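You operate a simulated robot arm through the tools that you are given. There is no shell and no other tool. Be economical: measure what you need, move in short steps, check, and stop when the job is done.

You are at the controls of a simulated robot arm. One attempt, no reset.

Task
Fetch the folded green rag and set it on top of the yellow wrapped roll.
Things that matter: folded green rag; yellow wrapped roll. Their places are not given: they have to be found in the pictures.

It is judged by the outcome, as a careful person would: the job done as asked, and still so three seconds after it is handed in. It fails if anything else is knocked over, pushed out of place, dropped, spilled or broken.

Robot
A 7-joint arm with a two-finger parallel gripper, fixed in place. Base frame: the origin is at the foot of the arm, x ahead of it, y to its left, z up; the work surface is at about z = 0.85. Lengths are in m, angles in rad, forces in N, time in s.
With the tool pointing down near the work surface it reaches from about 0.24 to 0.68 m from the base axis. Its first joint turns from -1.152 to 1.152 rad. Payload 2.4 kg.
The TCP is the grasp point between the finger pads, 0.03 m short of the fingertips. In the tool frame z runs along the fingers and y along their closing line. The gripper opens to 0.094 m. The fingers are 0.028 m wide and 0.01 m thick; the gripper's body (0.05 by 0.096 m) begins 0.055 m behind the TCP.
Orientation is told as [roll, pitch, yaw] about the base's x, y, z axes, in that order, counted from this pose: with the fingers straight down and closing along the base's y, the tool's x points along the base's -x, its y along +y and its z along -z.

Tools
- The arm moves only by the tool apply_moves. Its argument "increments" is a list of rows, each a list of 4 numbers: the shift along the tool's x, y, z in cm, then the turn about the tool's z in rad. In form: [[tx, ty, tz, yaw], ...]. A call has 1 to 20 rows; each row is the pose to reach, as a shift and turn from the pose commanded when the call began, along the tool's axes at that moment. "claw" is the finger opening in cm, from 0 to 9.4, set as the call begins (left out, the last holds). Each row takes 0.2 s and may step no farther than 0.05 m and 0.15 rad from the row before; otherwise, or with a gripper value out of range, the whole call is refused. A pose out of reach is approached as far as the arm can. The call stops where the force on the tool passes 40 N (or 10 N more than at its start, if that is more) or the arm is blocked; 0.2 s more then pass. The fingers move at their own pace (about 0.153 m/s each) and stop on an object; they squeeze with about 33 N. The grip force told is the motor's: it shows also when the fingers shut on nothing. Time passes only in rows, and 0.2 s behind the last, so rows that repeat a pose let the fingers close. It gives the time, the measured TCP pose, the force on the tool (base axes), the opening and the grip force at its end, in the units of the frame above (readings bear some noise), and new pictures: "show" is both (left out), scene, wrist or none.
- Cameras (640 x 400 px; columns grow to the right, rows downward): "scene" is fixed at [0.0338, 0.4674, 1.4511]; the picture's right is [-0.80, -0.61, 0.00], its down [-0.30, 0.40, -0.87] and it looks along [0.52, -0.69, -0.50] (base axes); focal length 349 px, centre (320, 200). "wrist" rides on the gripper at [-0.037, 0, -0.058] in the tool frame; the picture's right is [0.00, -1.00, 0.00], its down [0.97, 0.00, -0.24] and it looks along [0.24, 0.00, 0.97] (tool axes); focal length 218 px, centre (320, 200).
- pixel_to_xyz(camera, pixels): there is no depth. For up to 12 entries [column, row, z] of the newest picture of that camera ("zoom" is the newest enlarged one), the place [x, y] in the base frame at which the ray of that pixel passes the height z, good to about 0.003 m. No time passes.
- enlarge(camera, box): a new picture of the part [left, top, right, bottom] of that camera's present view, enlarged. No time passes.
- hand_in(): hands the job in; it is judged then, once.

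Keep the steps short. Do not move on a guess: measure, check each grasp and each placing, and mend mistakes. In all there are 60 turns and 120 pictures (those below and enlarged ones count). Leave the gripper open and the arm clear of the work at the hand-in unless told otherwise, and finish with a single line.

The tools are called after "Request:" as a command line: name --pt "numbers of a row" for each row, then --argument value for the rest, lists and objects as JSON in quotes. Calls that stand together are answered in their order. apply_moves: Moves the arm, as the interface text tells. Its arguments: {"type":"object","properties":{"increments":{"type":"array","items":{"type":"array","items":{"type":"number"}}},"claw":{"type":"number"},"show":{"type":"string","enum":["both","scene","wrist","none"]}},"required":["increments"]} The other tools are called the same way: pixel_to_xyz (camera, pixels) gives the place at which the rays of pixels pass given heights; enlarge (camera, box) takes an enlarged picture of a part of a camera's view; hand_in () hands the job in.

At the start:

```text
clock: 0.0
eef_pos: [0.3325, -0.0542, 1.145]
tool_rot: [0.0, 0.001, 0.001]
contact_force: [0.1, 0.2, -0.1]
grip_width: 0.0943
grasp_force: 0.1
```

scene: 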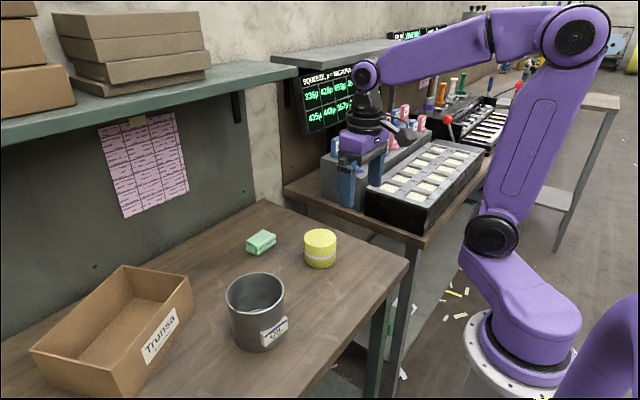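
wrist: 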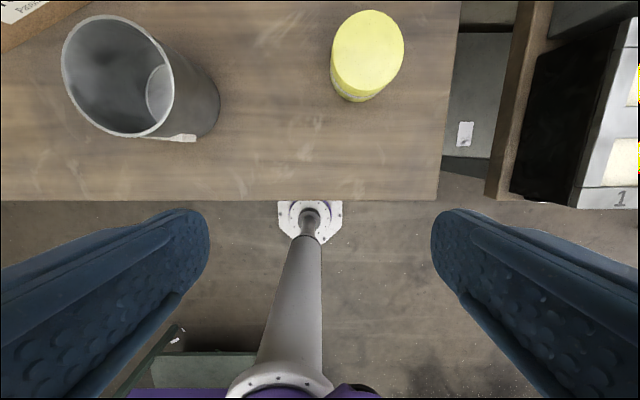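

I see the green rag near scene (261,242) and the yellow roll near (320,248). Next I enlarge that area and take rough positions.

Request:
enlarge --camera "scene" --box '[220, 205, 364, 295]'

Request:
pixel_to_xyz --camera "scene" --pixels '[[261, 242, 0.87], [250, 255, 0.85], [320, 267, 0.85], [320, 237, 0.91], [320, 237, 0.9], [255, 345, 0.85], [255, 290, 0.95]]'

Request:
pixel_to_xyz --camera "wrist" --pixels '[[370, 45, 0.9], [370, 45, 0.91], [350, 98, 0.85], [332, 60, 0.91], [404, 45, 0.91]]'

```text
4.44 times, centred on (292, 250) of scene
```

zoom: 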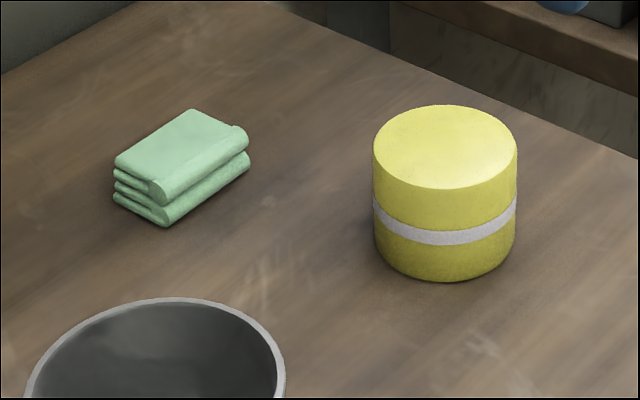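

```text
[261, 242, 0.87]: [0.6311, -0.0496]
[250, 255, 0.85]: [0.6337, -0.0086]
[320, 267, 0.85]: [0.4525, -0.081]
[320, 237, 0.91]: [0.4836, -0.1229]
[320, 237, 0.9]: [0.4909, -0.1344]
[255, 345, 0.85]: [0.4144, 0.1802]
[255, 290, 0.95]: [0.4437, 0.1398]
```

```text
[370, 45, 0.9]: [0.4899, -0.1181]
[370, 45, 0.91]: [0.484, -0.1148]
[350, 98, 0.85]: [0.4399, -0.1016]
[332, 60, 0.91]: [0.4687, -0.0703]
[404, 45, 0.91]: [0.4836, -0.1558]
```

The roll's top is at about z 0.91, centred near (0.484,-0.118). The rag is near (0.63,-0.05). I'll move forward at a safe height so the wrist camera can see the rag.

Request:
apply_moves --pt "-4 0 1 0" --pt "-8 0 2 0" --pt "-12 0 3 0" --pt "-16 0 4 0" --pt "-20 0 5 0" --pt "-23 0 6 0" --pt "-23 0 6 0"

```text
clock: 1.6
eef_pos: [0.5633, -0.0564, 1.0857]
tool_rot: [0.001, 0.002, 0.001]
contact_force: [0.0, 0.9, 0.4]
grip_width: 0.0939
grasp_force: 0.1
```

scene: 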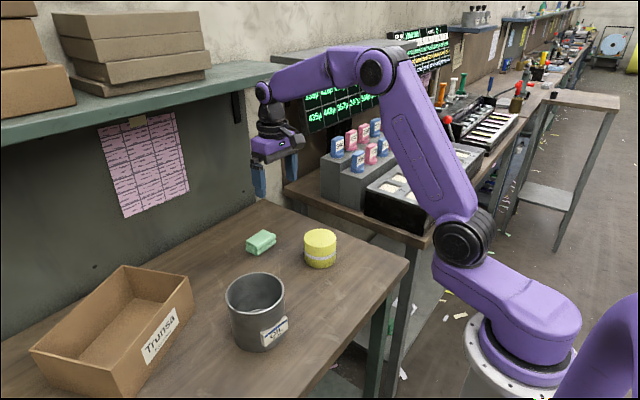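
wrist: 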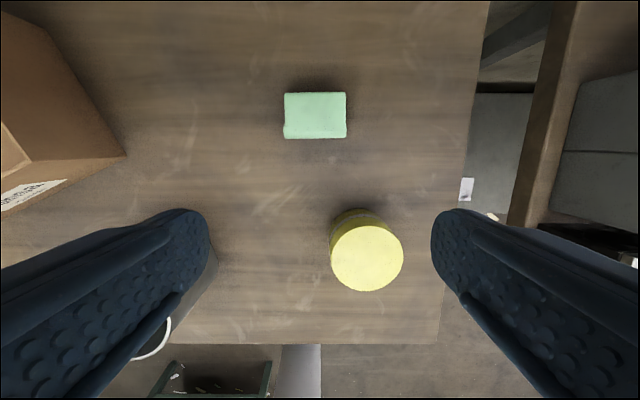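

The rag shows at wrist (284–346, 92–139), square to the axes. Next I measure its corners, the roll's edges, and the rag's height from the scene picture.

Request:
enlarge --camera "wrist" --box '[260, 75, 420, 175]'

Request:
pixel_to_xyz --camera "wrist" --pixels '[[285, 93, 0.88], [346, 92, 0.88], [284, 139, 0.88], [346, 138, 0.88], [331, 256, 0.91], [403, 256, 0.91], [367, 291, 0.91], [367, 222, 0.91]]'

Request:
pixel_to_xyz --camera "scene" --pixels '[[257.6, 255.5, 0.85], [255, 250, 0.87], [255, 250, 0.88], [262.6, 229.8, 0.88], [262.6, 229.8, 0.875], [246, 242, 0.88]]'

```text
4.00 times, centred on (340, 125) of wrist
```

zoom: 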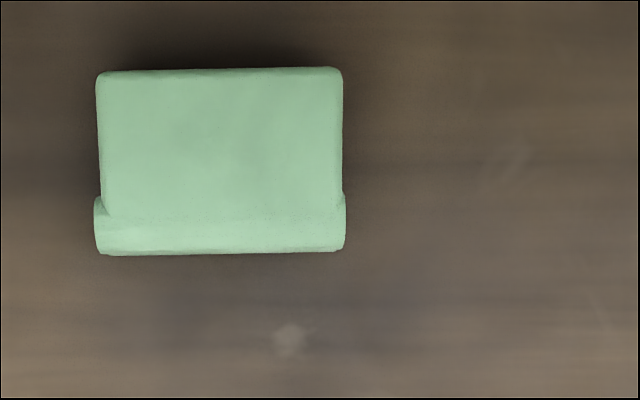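

```text
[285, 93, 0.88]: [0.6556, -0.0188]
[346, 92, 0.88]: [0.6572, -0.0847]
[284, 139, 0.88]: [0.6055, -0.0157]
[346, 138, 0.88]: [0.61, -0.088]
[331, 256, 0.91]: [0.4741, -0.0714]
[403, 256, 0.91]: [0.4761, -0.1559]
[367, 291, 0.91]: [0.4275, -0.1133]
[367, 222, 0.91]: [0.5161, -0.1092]
```

```text
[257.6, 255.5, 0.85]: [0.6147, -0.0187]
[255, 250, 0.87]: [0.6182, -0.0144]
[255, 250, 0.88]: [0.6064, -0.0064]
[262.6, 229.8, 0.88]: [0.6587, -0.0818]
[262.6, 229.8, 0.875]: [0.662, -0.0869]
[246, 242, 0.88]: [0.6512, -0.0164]
```

The rag is centred at about (0.632,-0.052), measures 4.8 × 6.8 cm and has its top near 0.88. Before going further I check where the shelf edge and the back of the table lie.

Request:
pixel_to_xyz --camera "scene" --pixels '[[297, 72, 1.3], [297, 72, 1.25], [297, 72, 1.35], [297, 72, 1.4], [262, 200, 0.85], [120, 108, 1.3], [120, 108, 1.25]]'

Request:
apply_moves --pt "-2 0 3 0" --pt "-4 0.2 6 0" --pt "-6.9 0.4 9 0" --pt "-6.9 0.4 9 0" --claw 9.4

```text
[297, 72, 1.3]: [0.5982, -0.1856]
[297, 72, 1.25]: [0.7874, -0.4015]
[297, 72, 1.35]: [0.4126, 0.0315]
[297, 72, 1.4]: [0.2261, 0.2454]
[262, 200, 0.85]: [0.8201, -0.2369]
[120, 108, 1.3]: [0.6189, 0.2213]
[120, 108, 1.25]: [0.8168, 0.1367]
```

```text
clock: 2.6
eef_pos: [0.6297, -0.053, 0.9985]
tool_rot: [0.0, -0.001, 0.0]
contact_force: [0.3, -0.5, 0.0]
grip_width: 0.0938
grasp_force: 0.1
```

scene: 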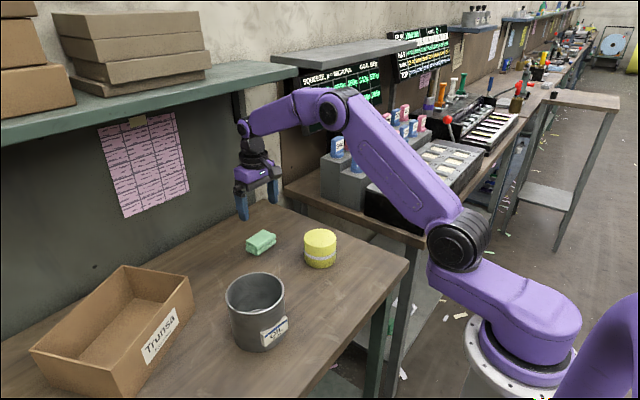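
wrist: 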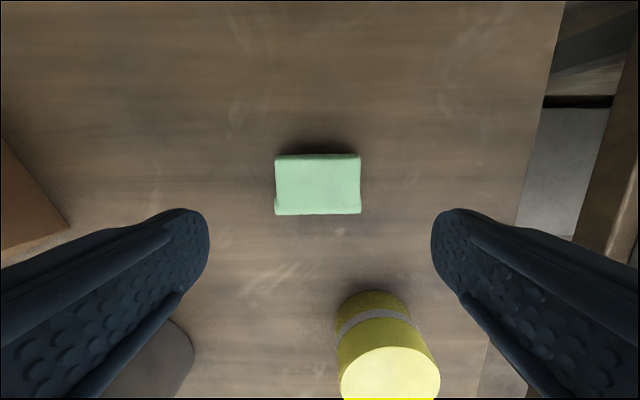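

The rag is now at wrist (274–361, 154–215), nearly centred. I check the centre from this closer view.

Request:
pixel_to_xyz --camera "wrist" --pixels '[[276, 156, 0.878], [360, 154, 0.878], [275, 215, 0.875], [361, 213, 0.875], [341, 378, 0.91], [440, 378, 0.91]]'

```text
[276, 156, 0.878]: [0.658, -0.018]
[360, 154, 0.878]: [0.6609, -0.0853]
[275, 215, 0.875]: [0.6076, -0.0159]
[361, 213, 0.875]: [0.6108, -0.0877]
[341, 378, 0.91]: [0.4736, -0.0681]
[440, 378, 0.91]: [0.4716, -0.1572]
```

The centre comes out at (0.634,-0.052). I descend straight to TCP z of about 0.885, which leaves the fingertips about 5 mm above the table, with the fingers open.

Request:
apply_moves --pt "-0.4 0.1 3 0" --pt "-0.4 0.1 6 0" --pt "-0.4 0.1 8.5 0" --pt "-0.4 0.1 10.4 0" --pt "-0.4 0.1 11.4 0" --pt "-0.4 0.1 11.4 0"

```text
clock: 4.0
eef_pos: [0.6375, -0.0482, 0.8819]
tool_rot: [0.0, 0.0, 0.001]
contact_force: [0.5, 0.6, 0.8]
grip_width: 0.0941
grasp_force: 0.0
```

scene: 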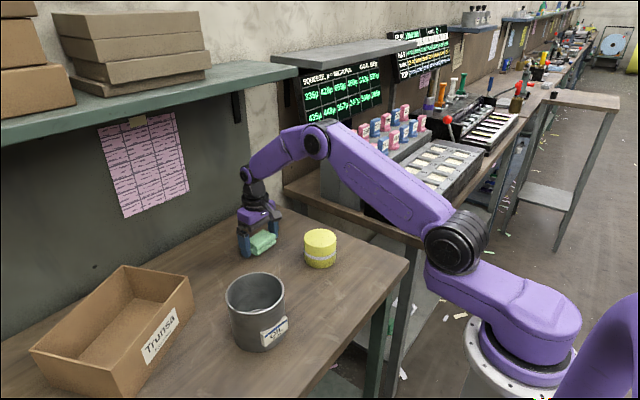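
wrist: 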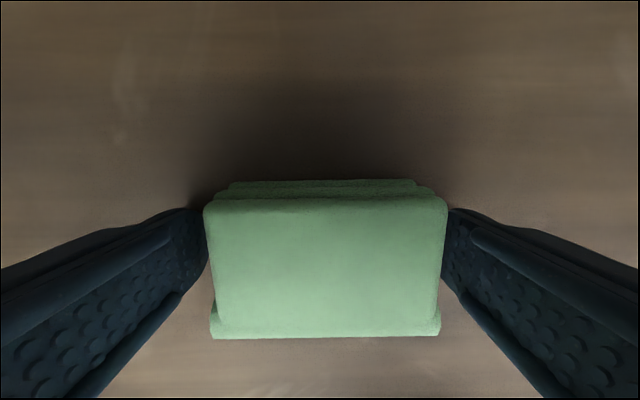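

The rag sits between the fingers, at wrist columns 205–447 between the pads at 207 and 447. I close part way, to 5.5 cm, so it isn't crushed, and read the grip.

Request:
apply_moves --pt "0 0 0 0" --pt "0 0 0 0" --pt "0 0 0 0" --claw 5.5

```text
clock: 4.8
eef_pos: [0.6356, -0.0491, 0.8808]
tool_rot: [-0.001, -0.001, 0.0]
contact_force: [0.6, -0.1, 0.0]
grip_width: 0.0787
grasp_force: 33.3
```

scene: 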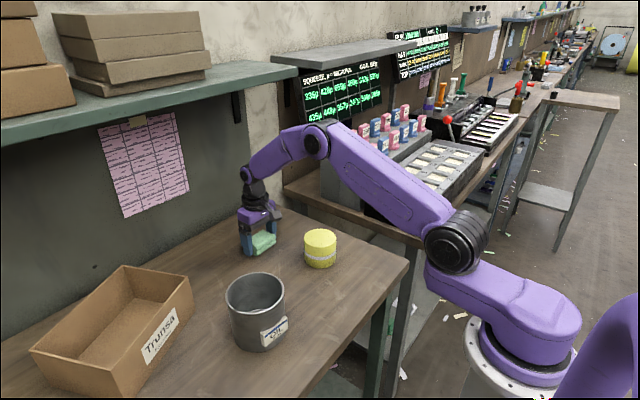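
wrist: 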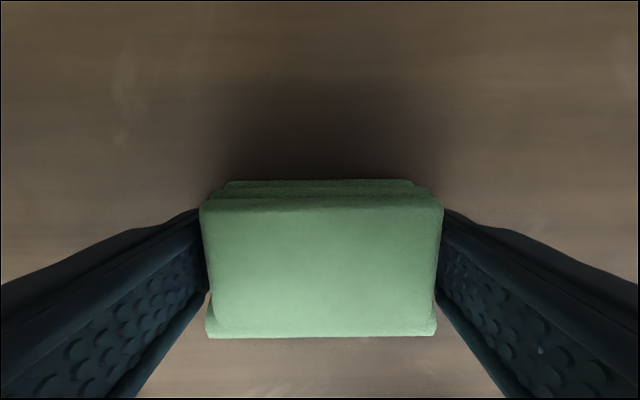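

The fingers stopped at 7.9 cm with 33 N, so they hold the rag. I lift it slowly and check.

Request:
apply_moves --pt "0 0 -1 0" --pt "0 0 -2.5 0" --pt "0 0 -5 0" --pt "0 0 -8 0" --pt "0 0 -11 0" --pt "0 0 -11 0"

```text
clock: 6.2
eef_pos: [0.6357, -0.0504, 0.9927]
tool_rot: [-0.001, -0.001, 0.002]
contact_force: [-0.8, 0.6, -1.4]
grip_width: 0.0784
grasp_force: 32.6
```

scene: 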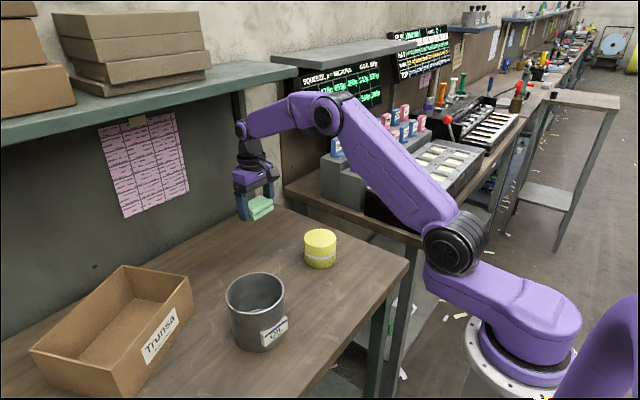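
wrist: 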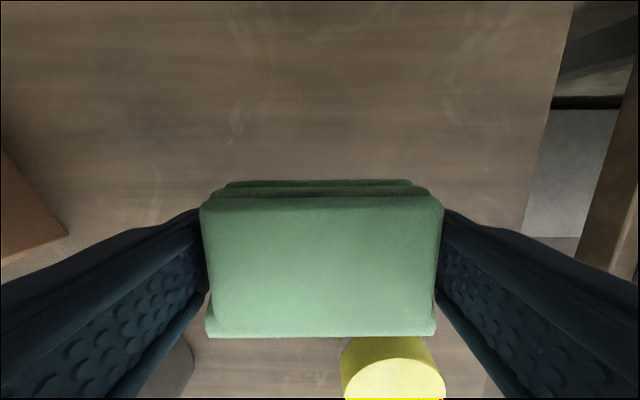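

The rag is held level. Now I pin down the roll's top height by comparing both cameras.

Request:
enlarge --camera "scene" --box '[284, 220, 356, 265]'

Request:
pixel_to_xyz --camera "scene" --pixels '[[320, 238, 0.9], [320, 238, 0.91], [320, 238, 0.92], [320, 238, 0.93], [304, 239, 0.915], [336, 239, 0.915], [320, 229, 0.915], [320, 247.3, 0.915], [320, 268.5, 0.85]]'

```text
8.89 times, centred on (320, 242) of scene
```

zoom: 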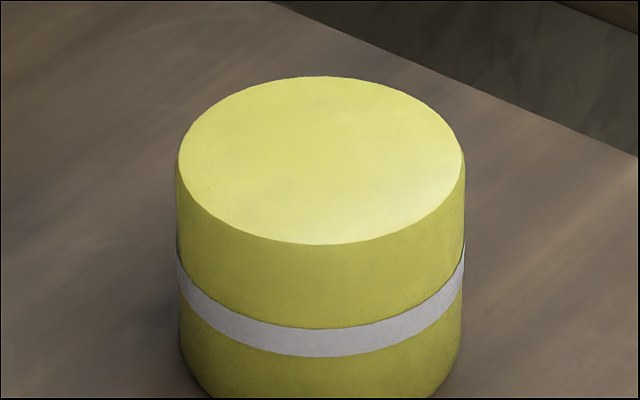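

```text
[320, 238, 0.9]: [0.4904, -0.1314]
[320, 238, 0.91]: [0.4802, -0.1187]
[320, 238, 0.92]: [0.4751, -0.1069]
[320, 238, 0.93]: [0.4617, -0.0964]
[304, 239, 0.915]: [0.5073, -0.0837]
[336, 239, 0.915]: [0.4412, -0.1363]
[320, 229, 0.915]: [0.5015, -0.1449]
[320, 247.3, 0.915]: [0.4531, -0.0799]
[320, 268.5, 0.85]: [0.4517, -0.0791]
```

The bottom and top front edges line up when the top is at z ≈ 0.915, centred at (0.475,-0.113). I carry the rag over the roll, 16 cm back and 6.3 cm right, slightly raised.

Request:
apply_moves --pt "1 -0.4 -1 0" --pt "4 -1.6 -2 0" --pt "8 -3.1 -2 0" --pt "12 -4.7 -2 0" --pt "15 -5.9 -2 0" --pt "16 -6.3 -2 0" --pt "16 -6.3 -2 0"

```text
clock: 7.8
eef_pos: [0.4757, -0.1141, 1.0119]
tool_rot: [0.002, -0.001, 0.003]
contact_force: [-0.2, 0.4, -0.5]
grip_width: 0.0786
grasp_force: 33.0
```

scene: 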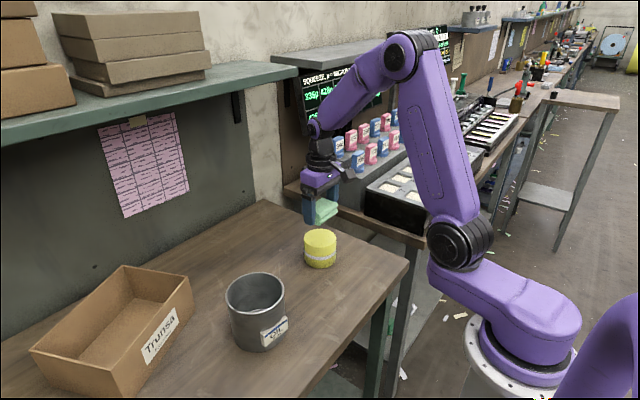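
wrist: 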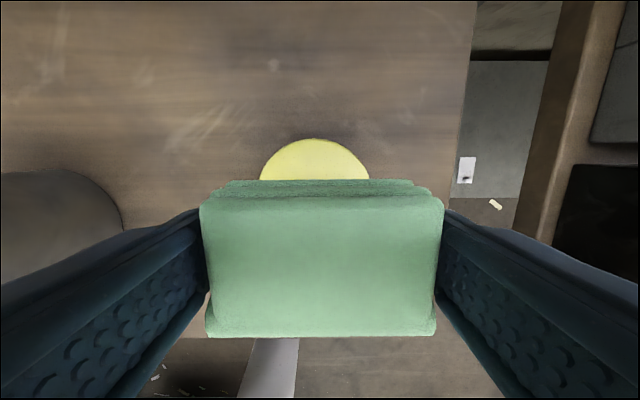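

The roll's far edge peeks out at wrist (314,138). I check it against the expected position.

Request:
pixel_to_xyz --camera "wrist" --pixels '[[314, 138, 0.915], [260, 178, 0.915], [369, 178, 0.915]]'

Request:
apply_moves --pt "0 0 2 0" --pt "0 0 4 0" --pt "0 0 5.3 0" --pt "0 0 5.3 0"

```text
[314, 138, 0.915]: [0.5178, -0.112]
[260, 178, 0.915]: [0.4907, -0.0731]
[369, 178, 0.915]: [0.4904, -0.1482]
```

```text
clock: 8.8
eef_pos: [0.4765, -0.1129, 0.958]
tool_rot: [-0.002, 0.001, -0.002]
contact_force: [-0.3, 0.0, -0.1]
grip_width: 0.0783
grasp_force: 33.0
```

scene: 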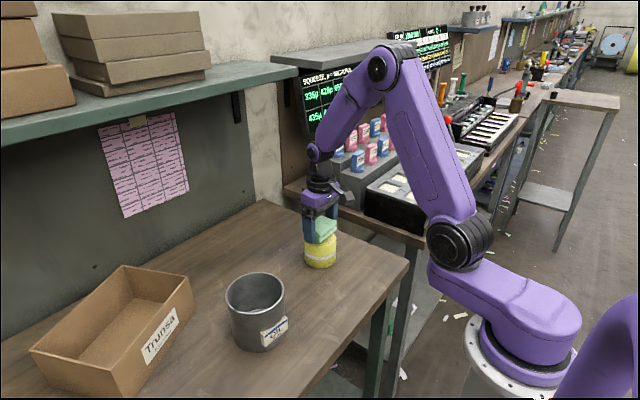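
wrist: 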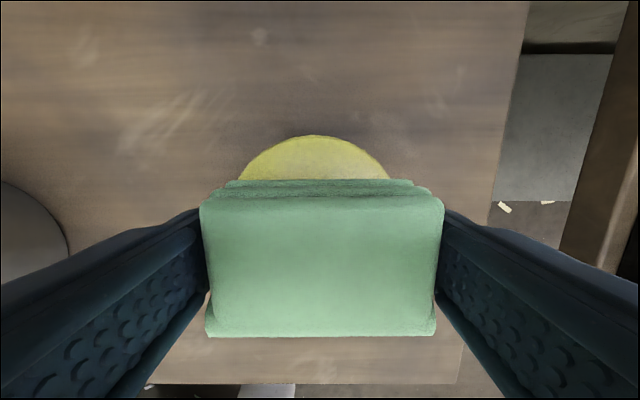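

The alignment is good. The roll is centred under the rag, no contact shows yet, and the TCP is at 0.958. I take a close-up to judge the gap.

Request:
enlarge --camera "scene" --box '[284, 195, 364, 275]'

Request:
apply_moves --pt "0 0 0.3 0" --pt "0 0 0.6 0" --pt "0 0 0.8 0" --pt "0 0 0.8 0" --show "none"

Request:
enlarge --camera "scene" --box '[284, 195, 364, 275]'

```text
5.00 times, centred on (324, 235) of scene
```

zoom: 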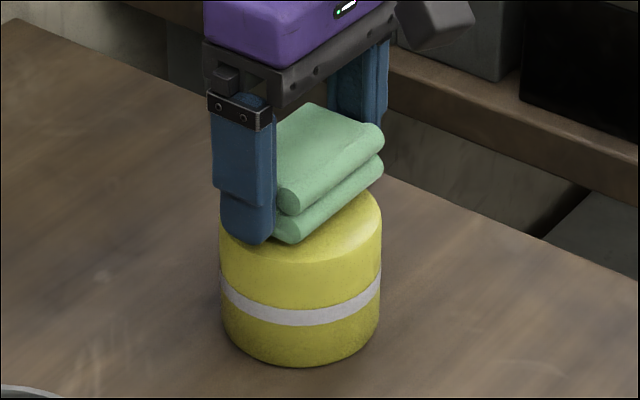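

```text
clock: 9.8
eef_pos: [0.4752, -0.1114, 0.9512]
tool_rot: [0.001, 0.0, -0.001]
contact_force: [0.3, 0.3, 0.3]
grip_width: 0.0784
grasp_force: 32.8
```

```text
5.00 times, centred on (324, 235) of scene
```

zoom: 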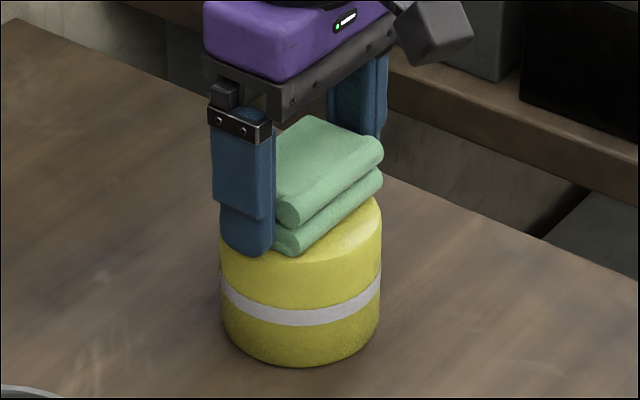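

There is still no contact at 0.951. I go on down in 1–2 mm steps and watch the force.

Request:
apply_moves --pt "0 0 0.1 0" --pt "0 0 0.2 0" --pt "0 0 0.3 0" --pt "0 0 0.3 0" --show "none"

```text
clock: 10.6
eef_pos: [0.4748, -0.1116, 0.9508]
tool_rot: [-0.002, -0.001, 0.002]
contact_force: [-3.5, 1.8, 10.7]
grip_width: 0.0785
grasp_force: 33.4
stopped in row 3: the force on the tool passed its limit (the readings are from after the stop); the commanded pose is now the measured one
```

Contact was made: the force limit tripped and 10.7 N upward remains. I look before letting go.

Request:
enlarge --camera "scene" --box '[284, 195, 364, 275]'

Request:
apply_moves --pt "0 0 0 0" --show "wrist"

```text
5.00 times, centred on (324, 235) of scene
```

zoom: 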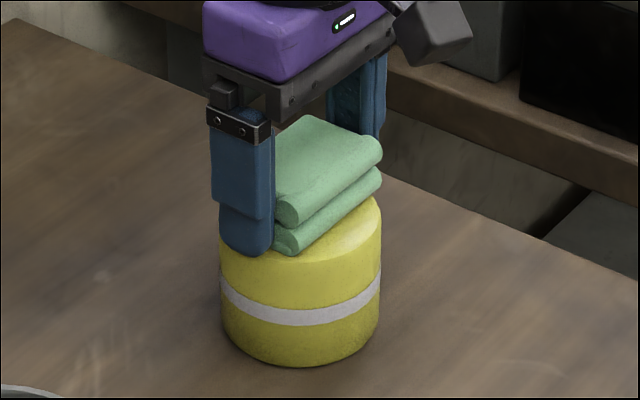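

```text
clock: 11.0
eef_pos: [0.476, -0.1123, 0.9509]
tool_rot: [-0.001, -0.003, 0.001]
contact_force: [-4.5, 1.9, 15.9]
grip_width: 0.0783
grasp_force: 33.4
```

wrist: 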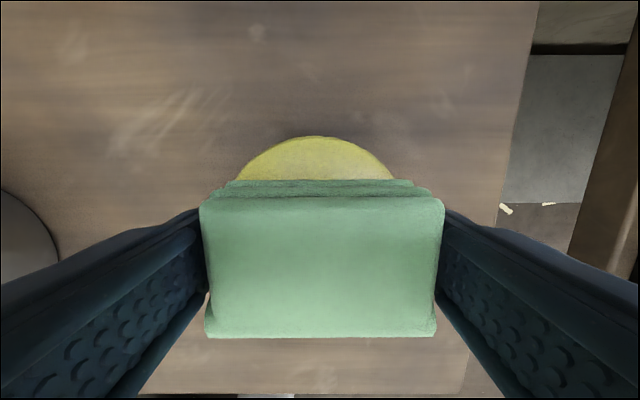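

The rag rests on the roll and everything stands upright. I ease up 0.5 mm to take off the load, then open the fingers.

Request:
apply_moves --pt "0 0 -0.05 0" --pt "0 0 -0.05 0" --show "none"

Request:
apply_moves --pt "0 0 0 0" --pt "0 0 0 0" --pt "0 0 0 0" --claw 9.4

Request:
enlarge --camera "scene" --box '[284, 195, 364, 275]'

```text
clock: 11.6
eef_pos: [0.4767, -0.1124, 0.9499]
tool_rot: [0.0, -0.003, 0.001]
contact_force: [0.9, 0.2, 2.2]
grip_width: 0.0785
grasp_force: 33.0
```

```text
clock: 12.4
eef_pos: [0.4754, -0.1125, 0.9515]
tool_rot: [0.001, -0.002, 0.001]
contact_force: [-0.3, 0.0, -1.0]
grip_width: 0.094
grasp_force: 0.0
```

scene: 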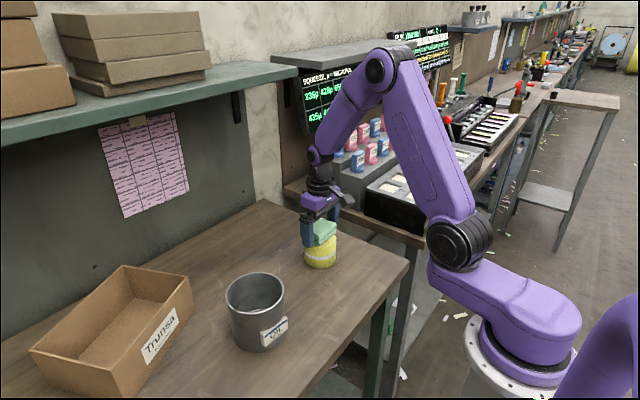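
wrist: 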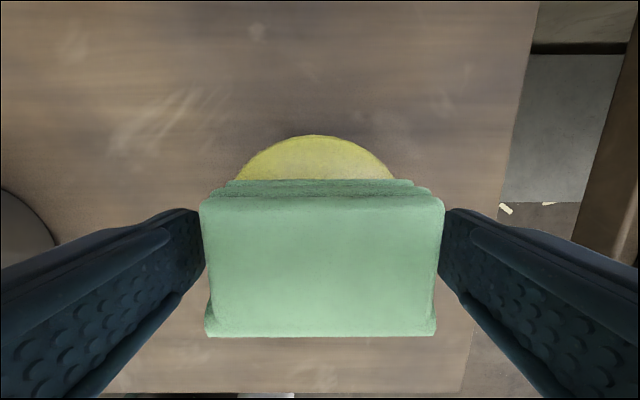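

```text
5.00 times, centred on (324, 235) of scene
```

zoom: 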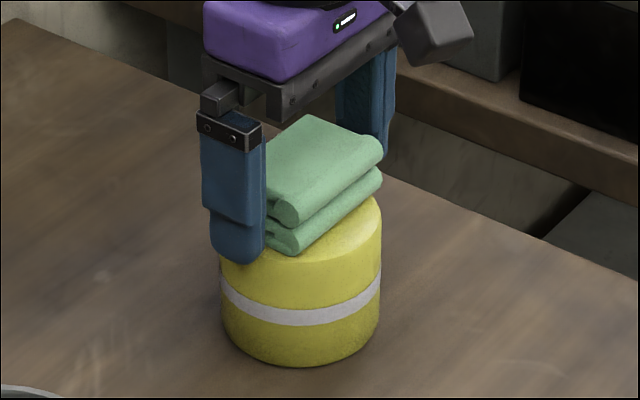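

The fingers are fully open with no force reading, and the rag stays put. I lift straight up, slowly at first.

Request:
apply_moves --pt "0 0 -0.5 0" --pt "0 0 -1.2 0" --pt "0 0 -2.5 0" --pt "0 0 -4.5 0" --pt "0 0 -8 0" --pt "0 0 -12 0" --pt "0 0 -15 0" --pt "4 0 -17 0" --pt "8 0 -18 0" --pt "12 0 -18 0" --pt "12 0 -18 0"

Request:
enlarge --camera "scene" --box '[284, 195, 364, 275]'

```text
clock: 14.8
eef_pos: [0.3547, -0.1112, 1.1303]
tool_rot: [0.001, -0.002, -0.001]
contact_force: [-0.7, -0.1, 0.6]
grip_width: 0.0939
grasp_force: 0.1
```

scene: 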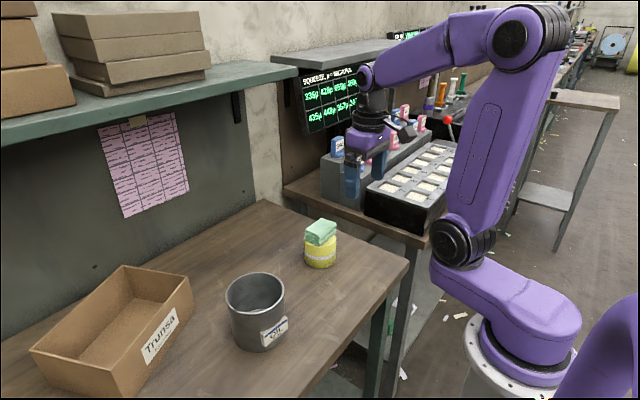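
wrist: 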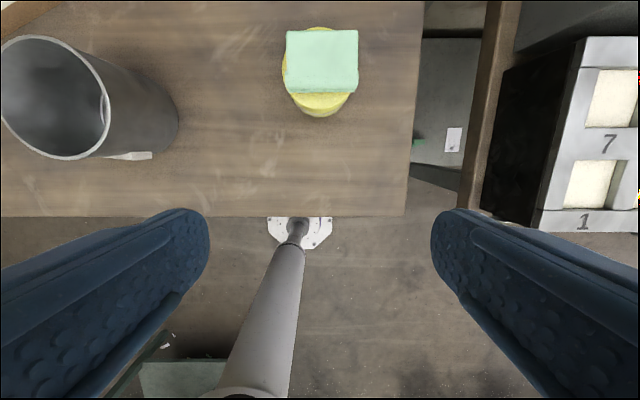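

```text
5.00 times, centred on (324, 235) of scene
```

zoom: 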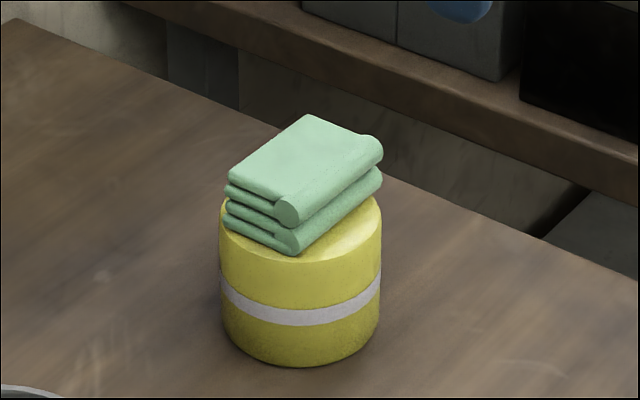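

The rag lies flat and well supported on the roll, nothing else has moved, and the arm is clear with the gripper open. I hand in.

Request:
hand_in

```text
The job is handed in.
```

The folded green rag is resting on top of the yellow wrapped roll, nothing else was disturbed, and the job is handed in.
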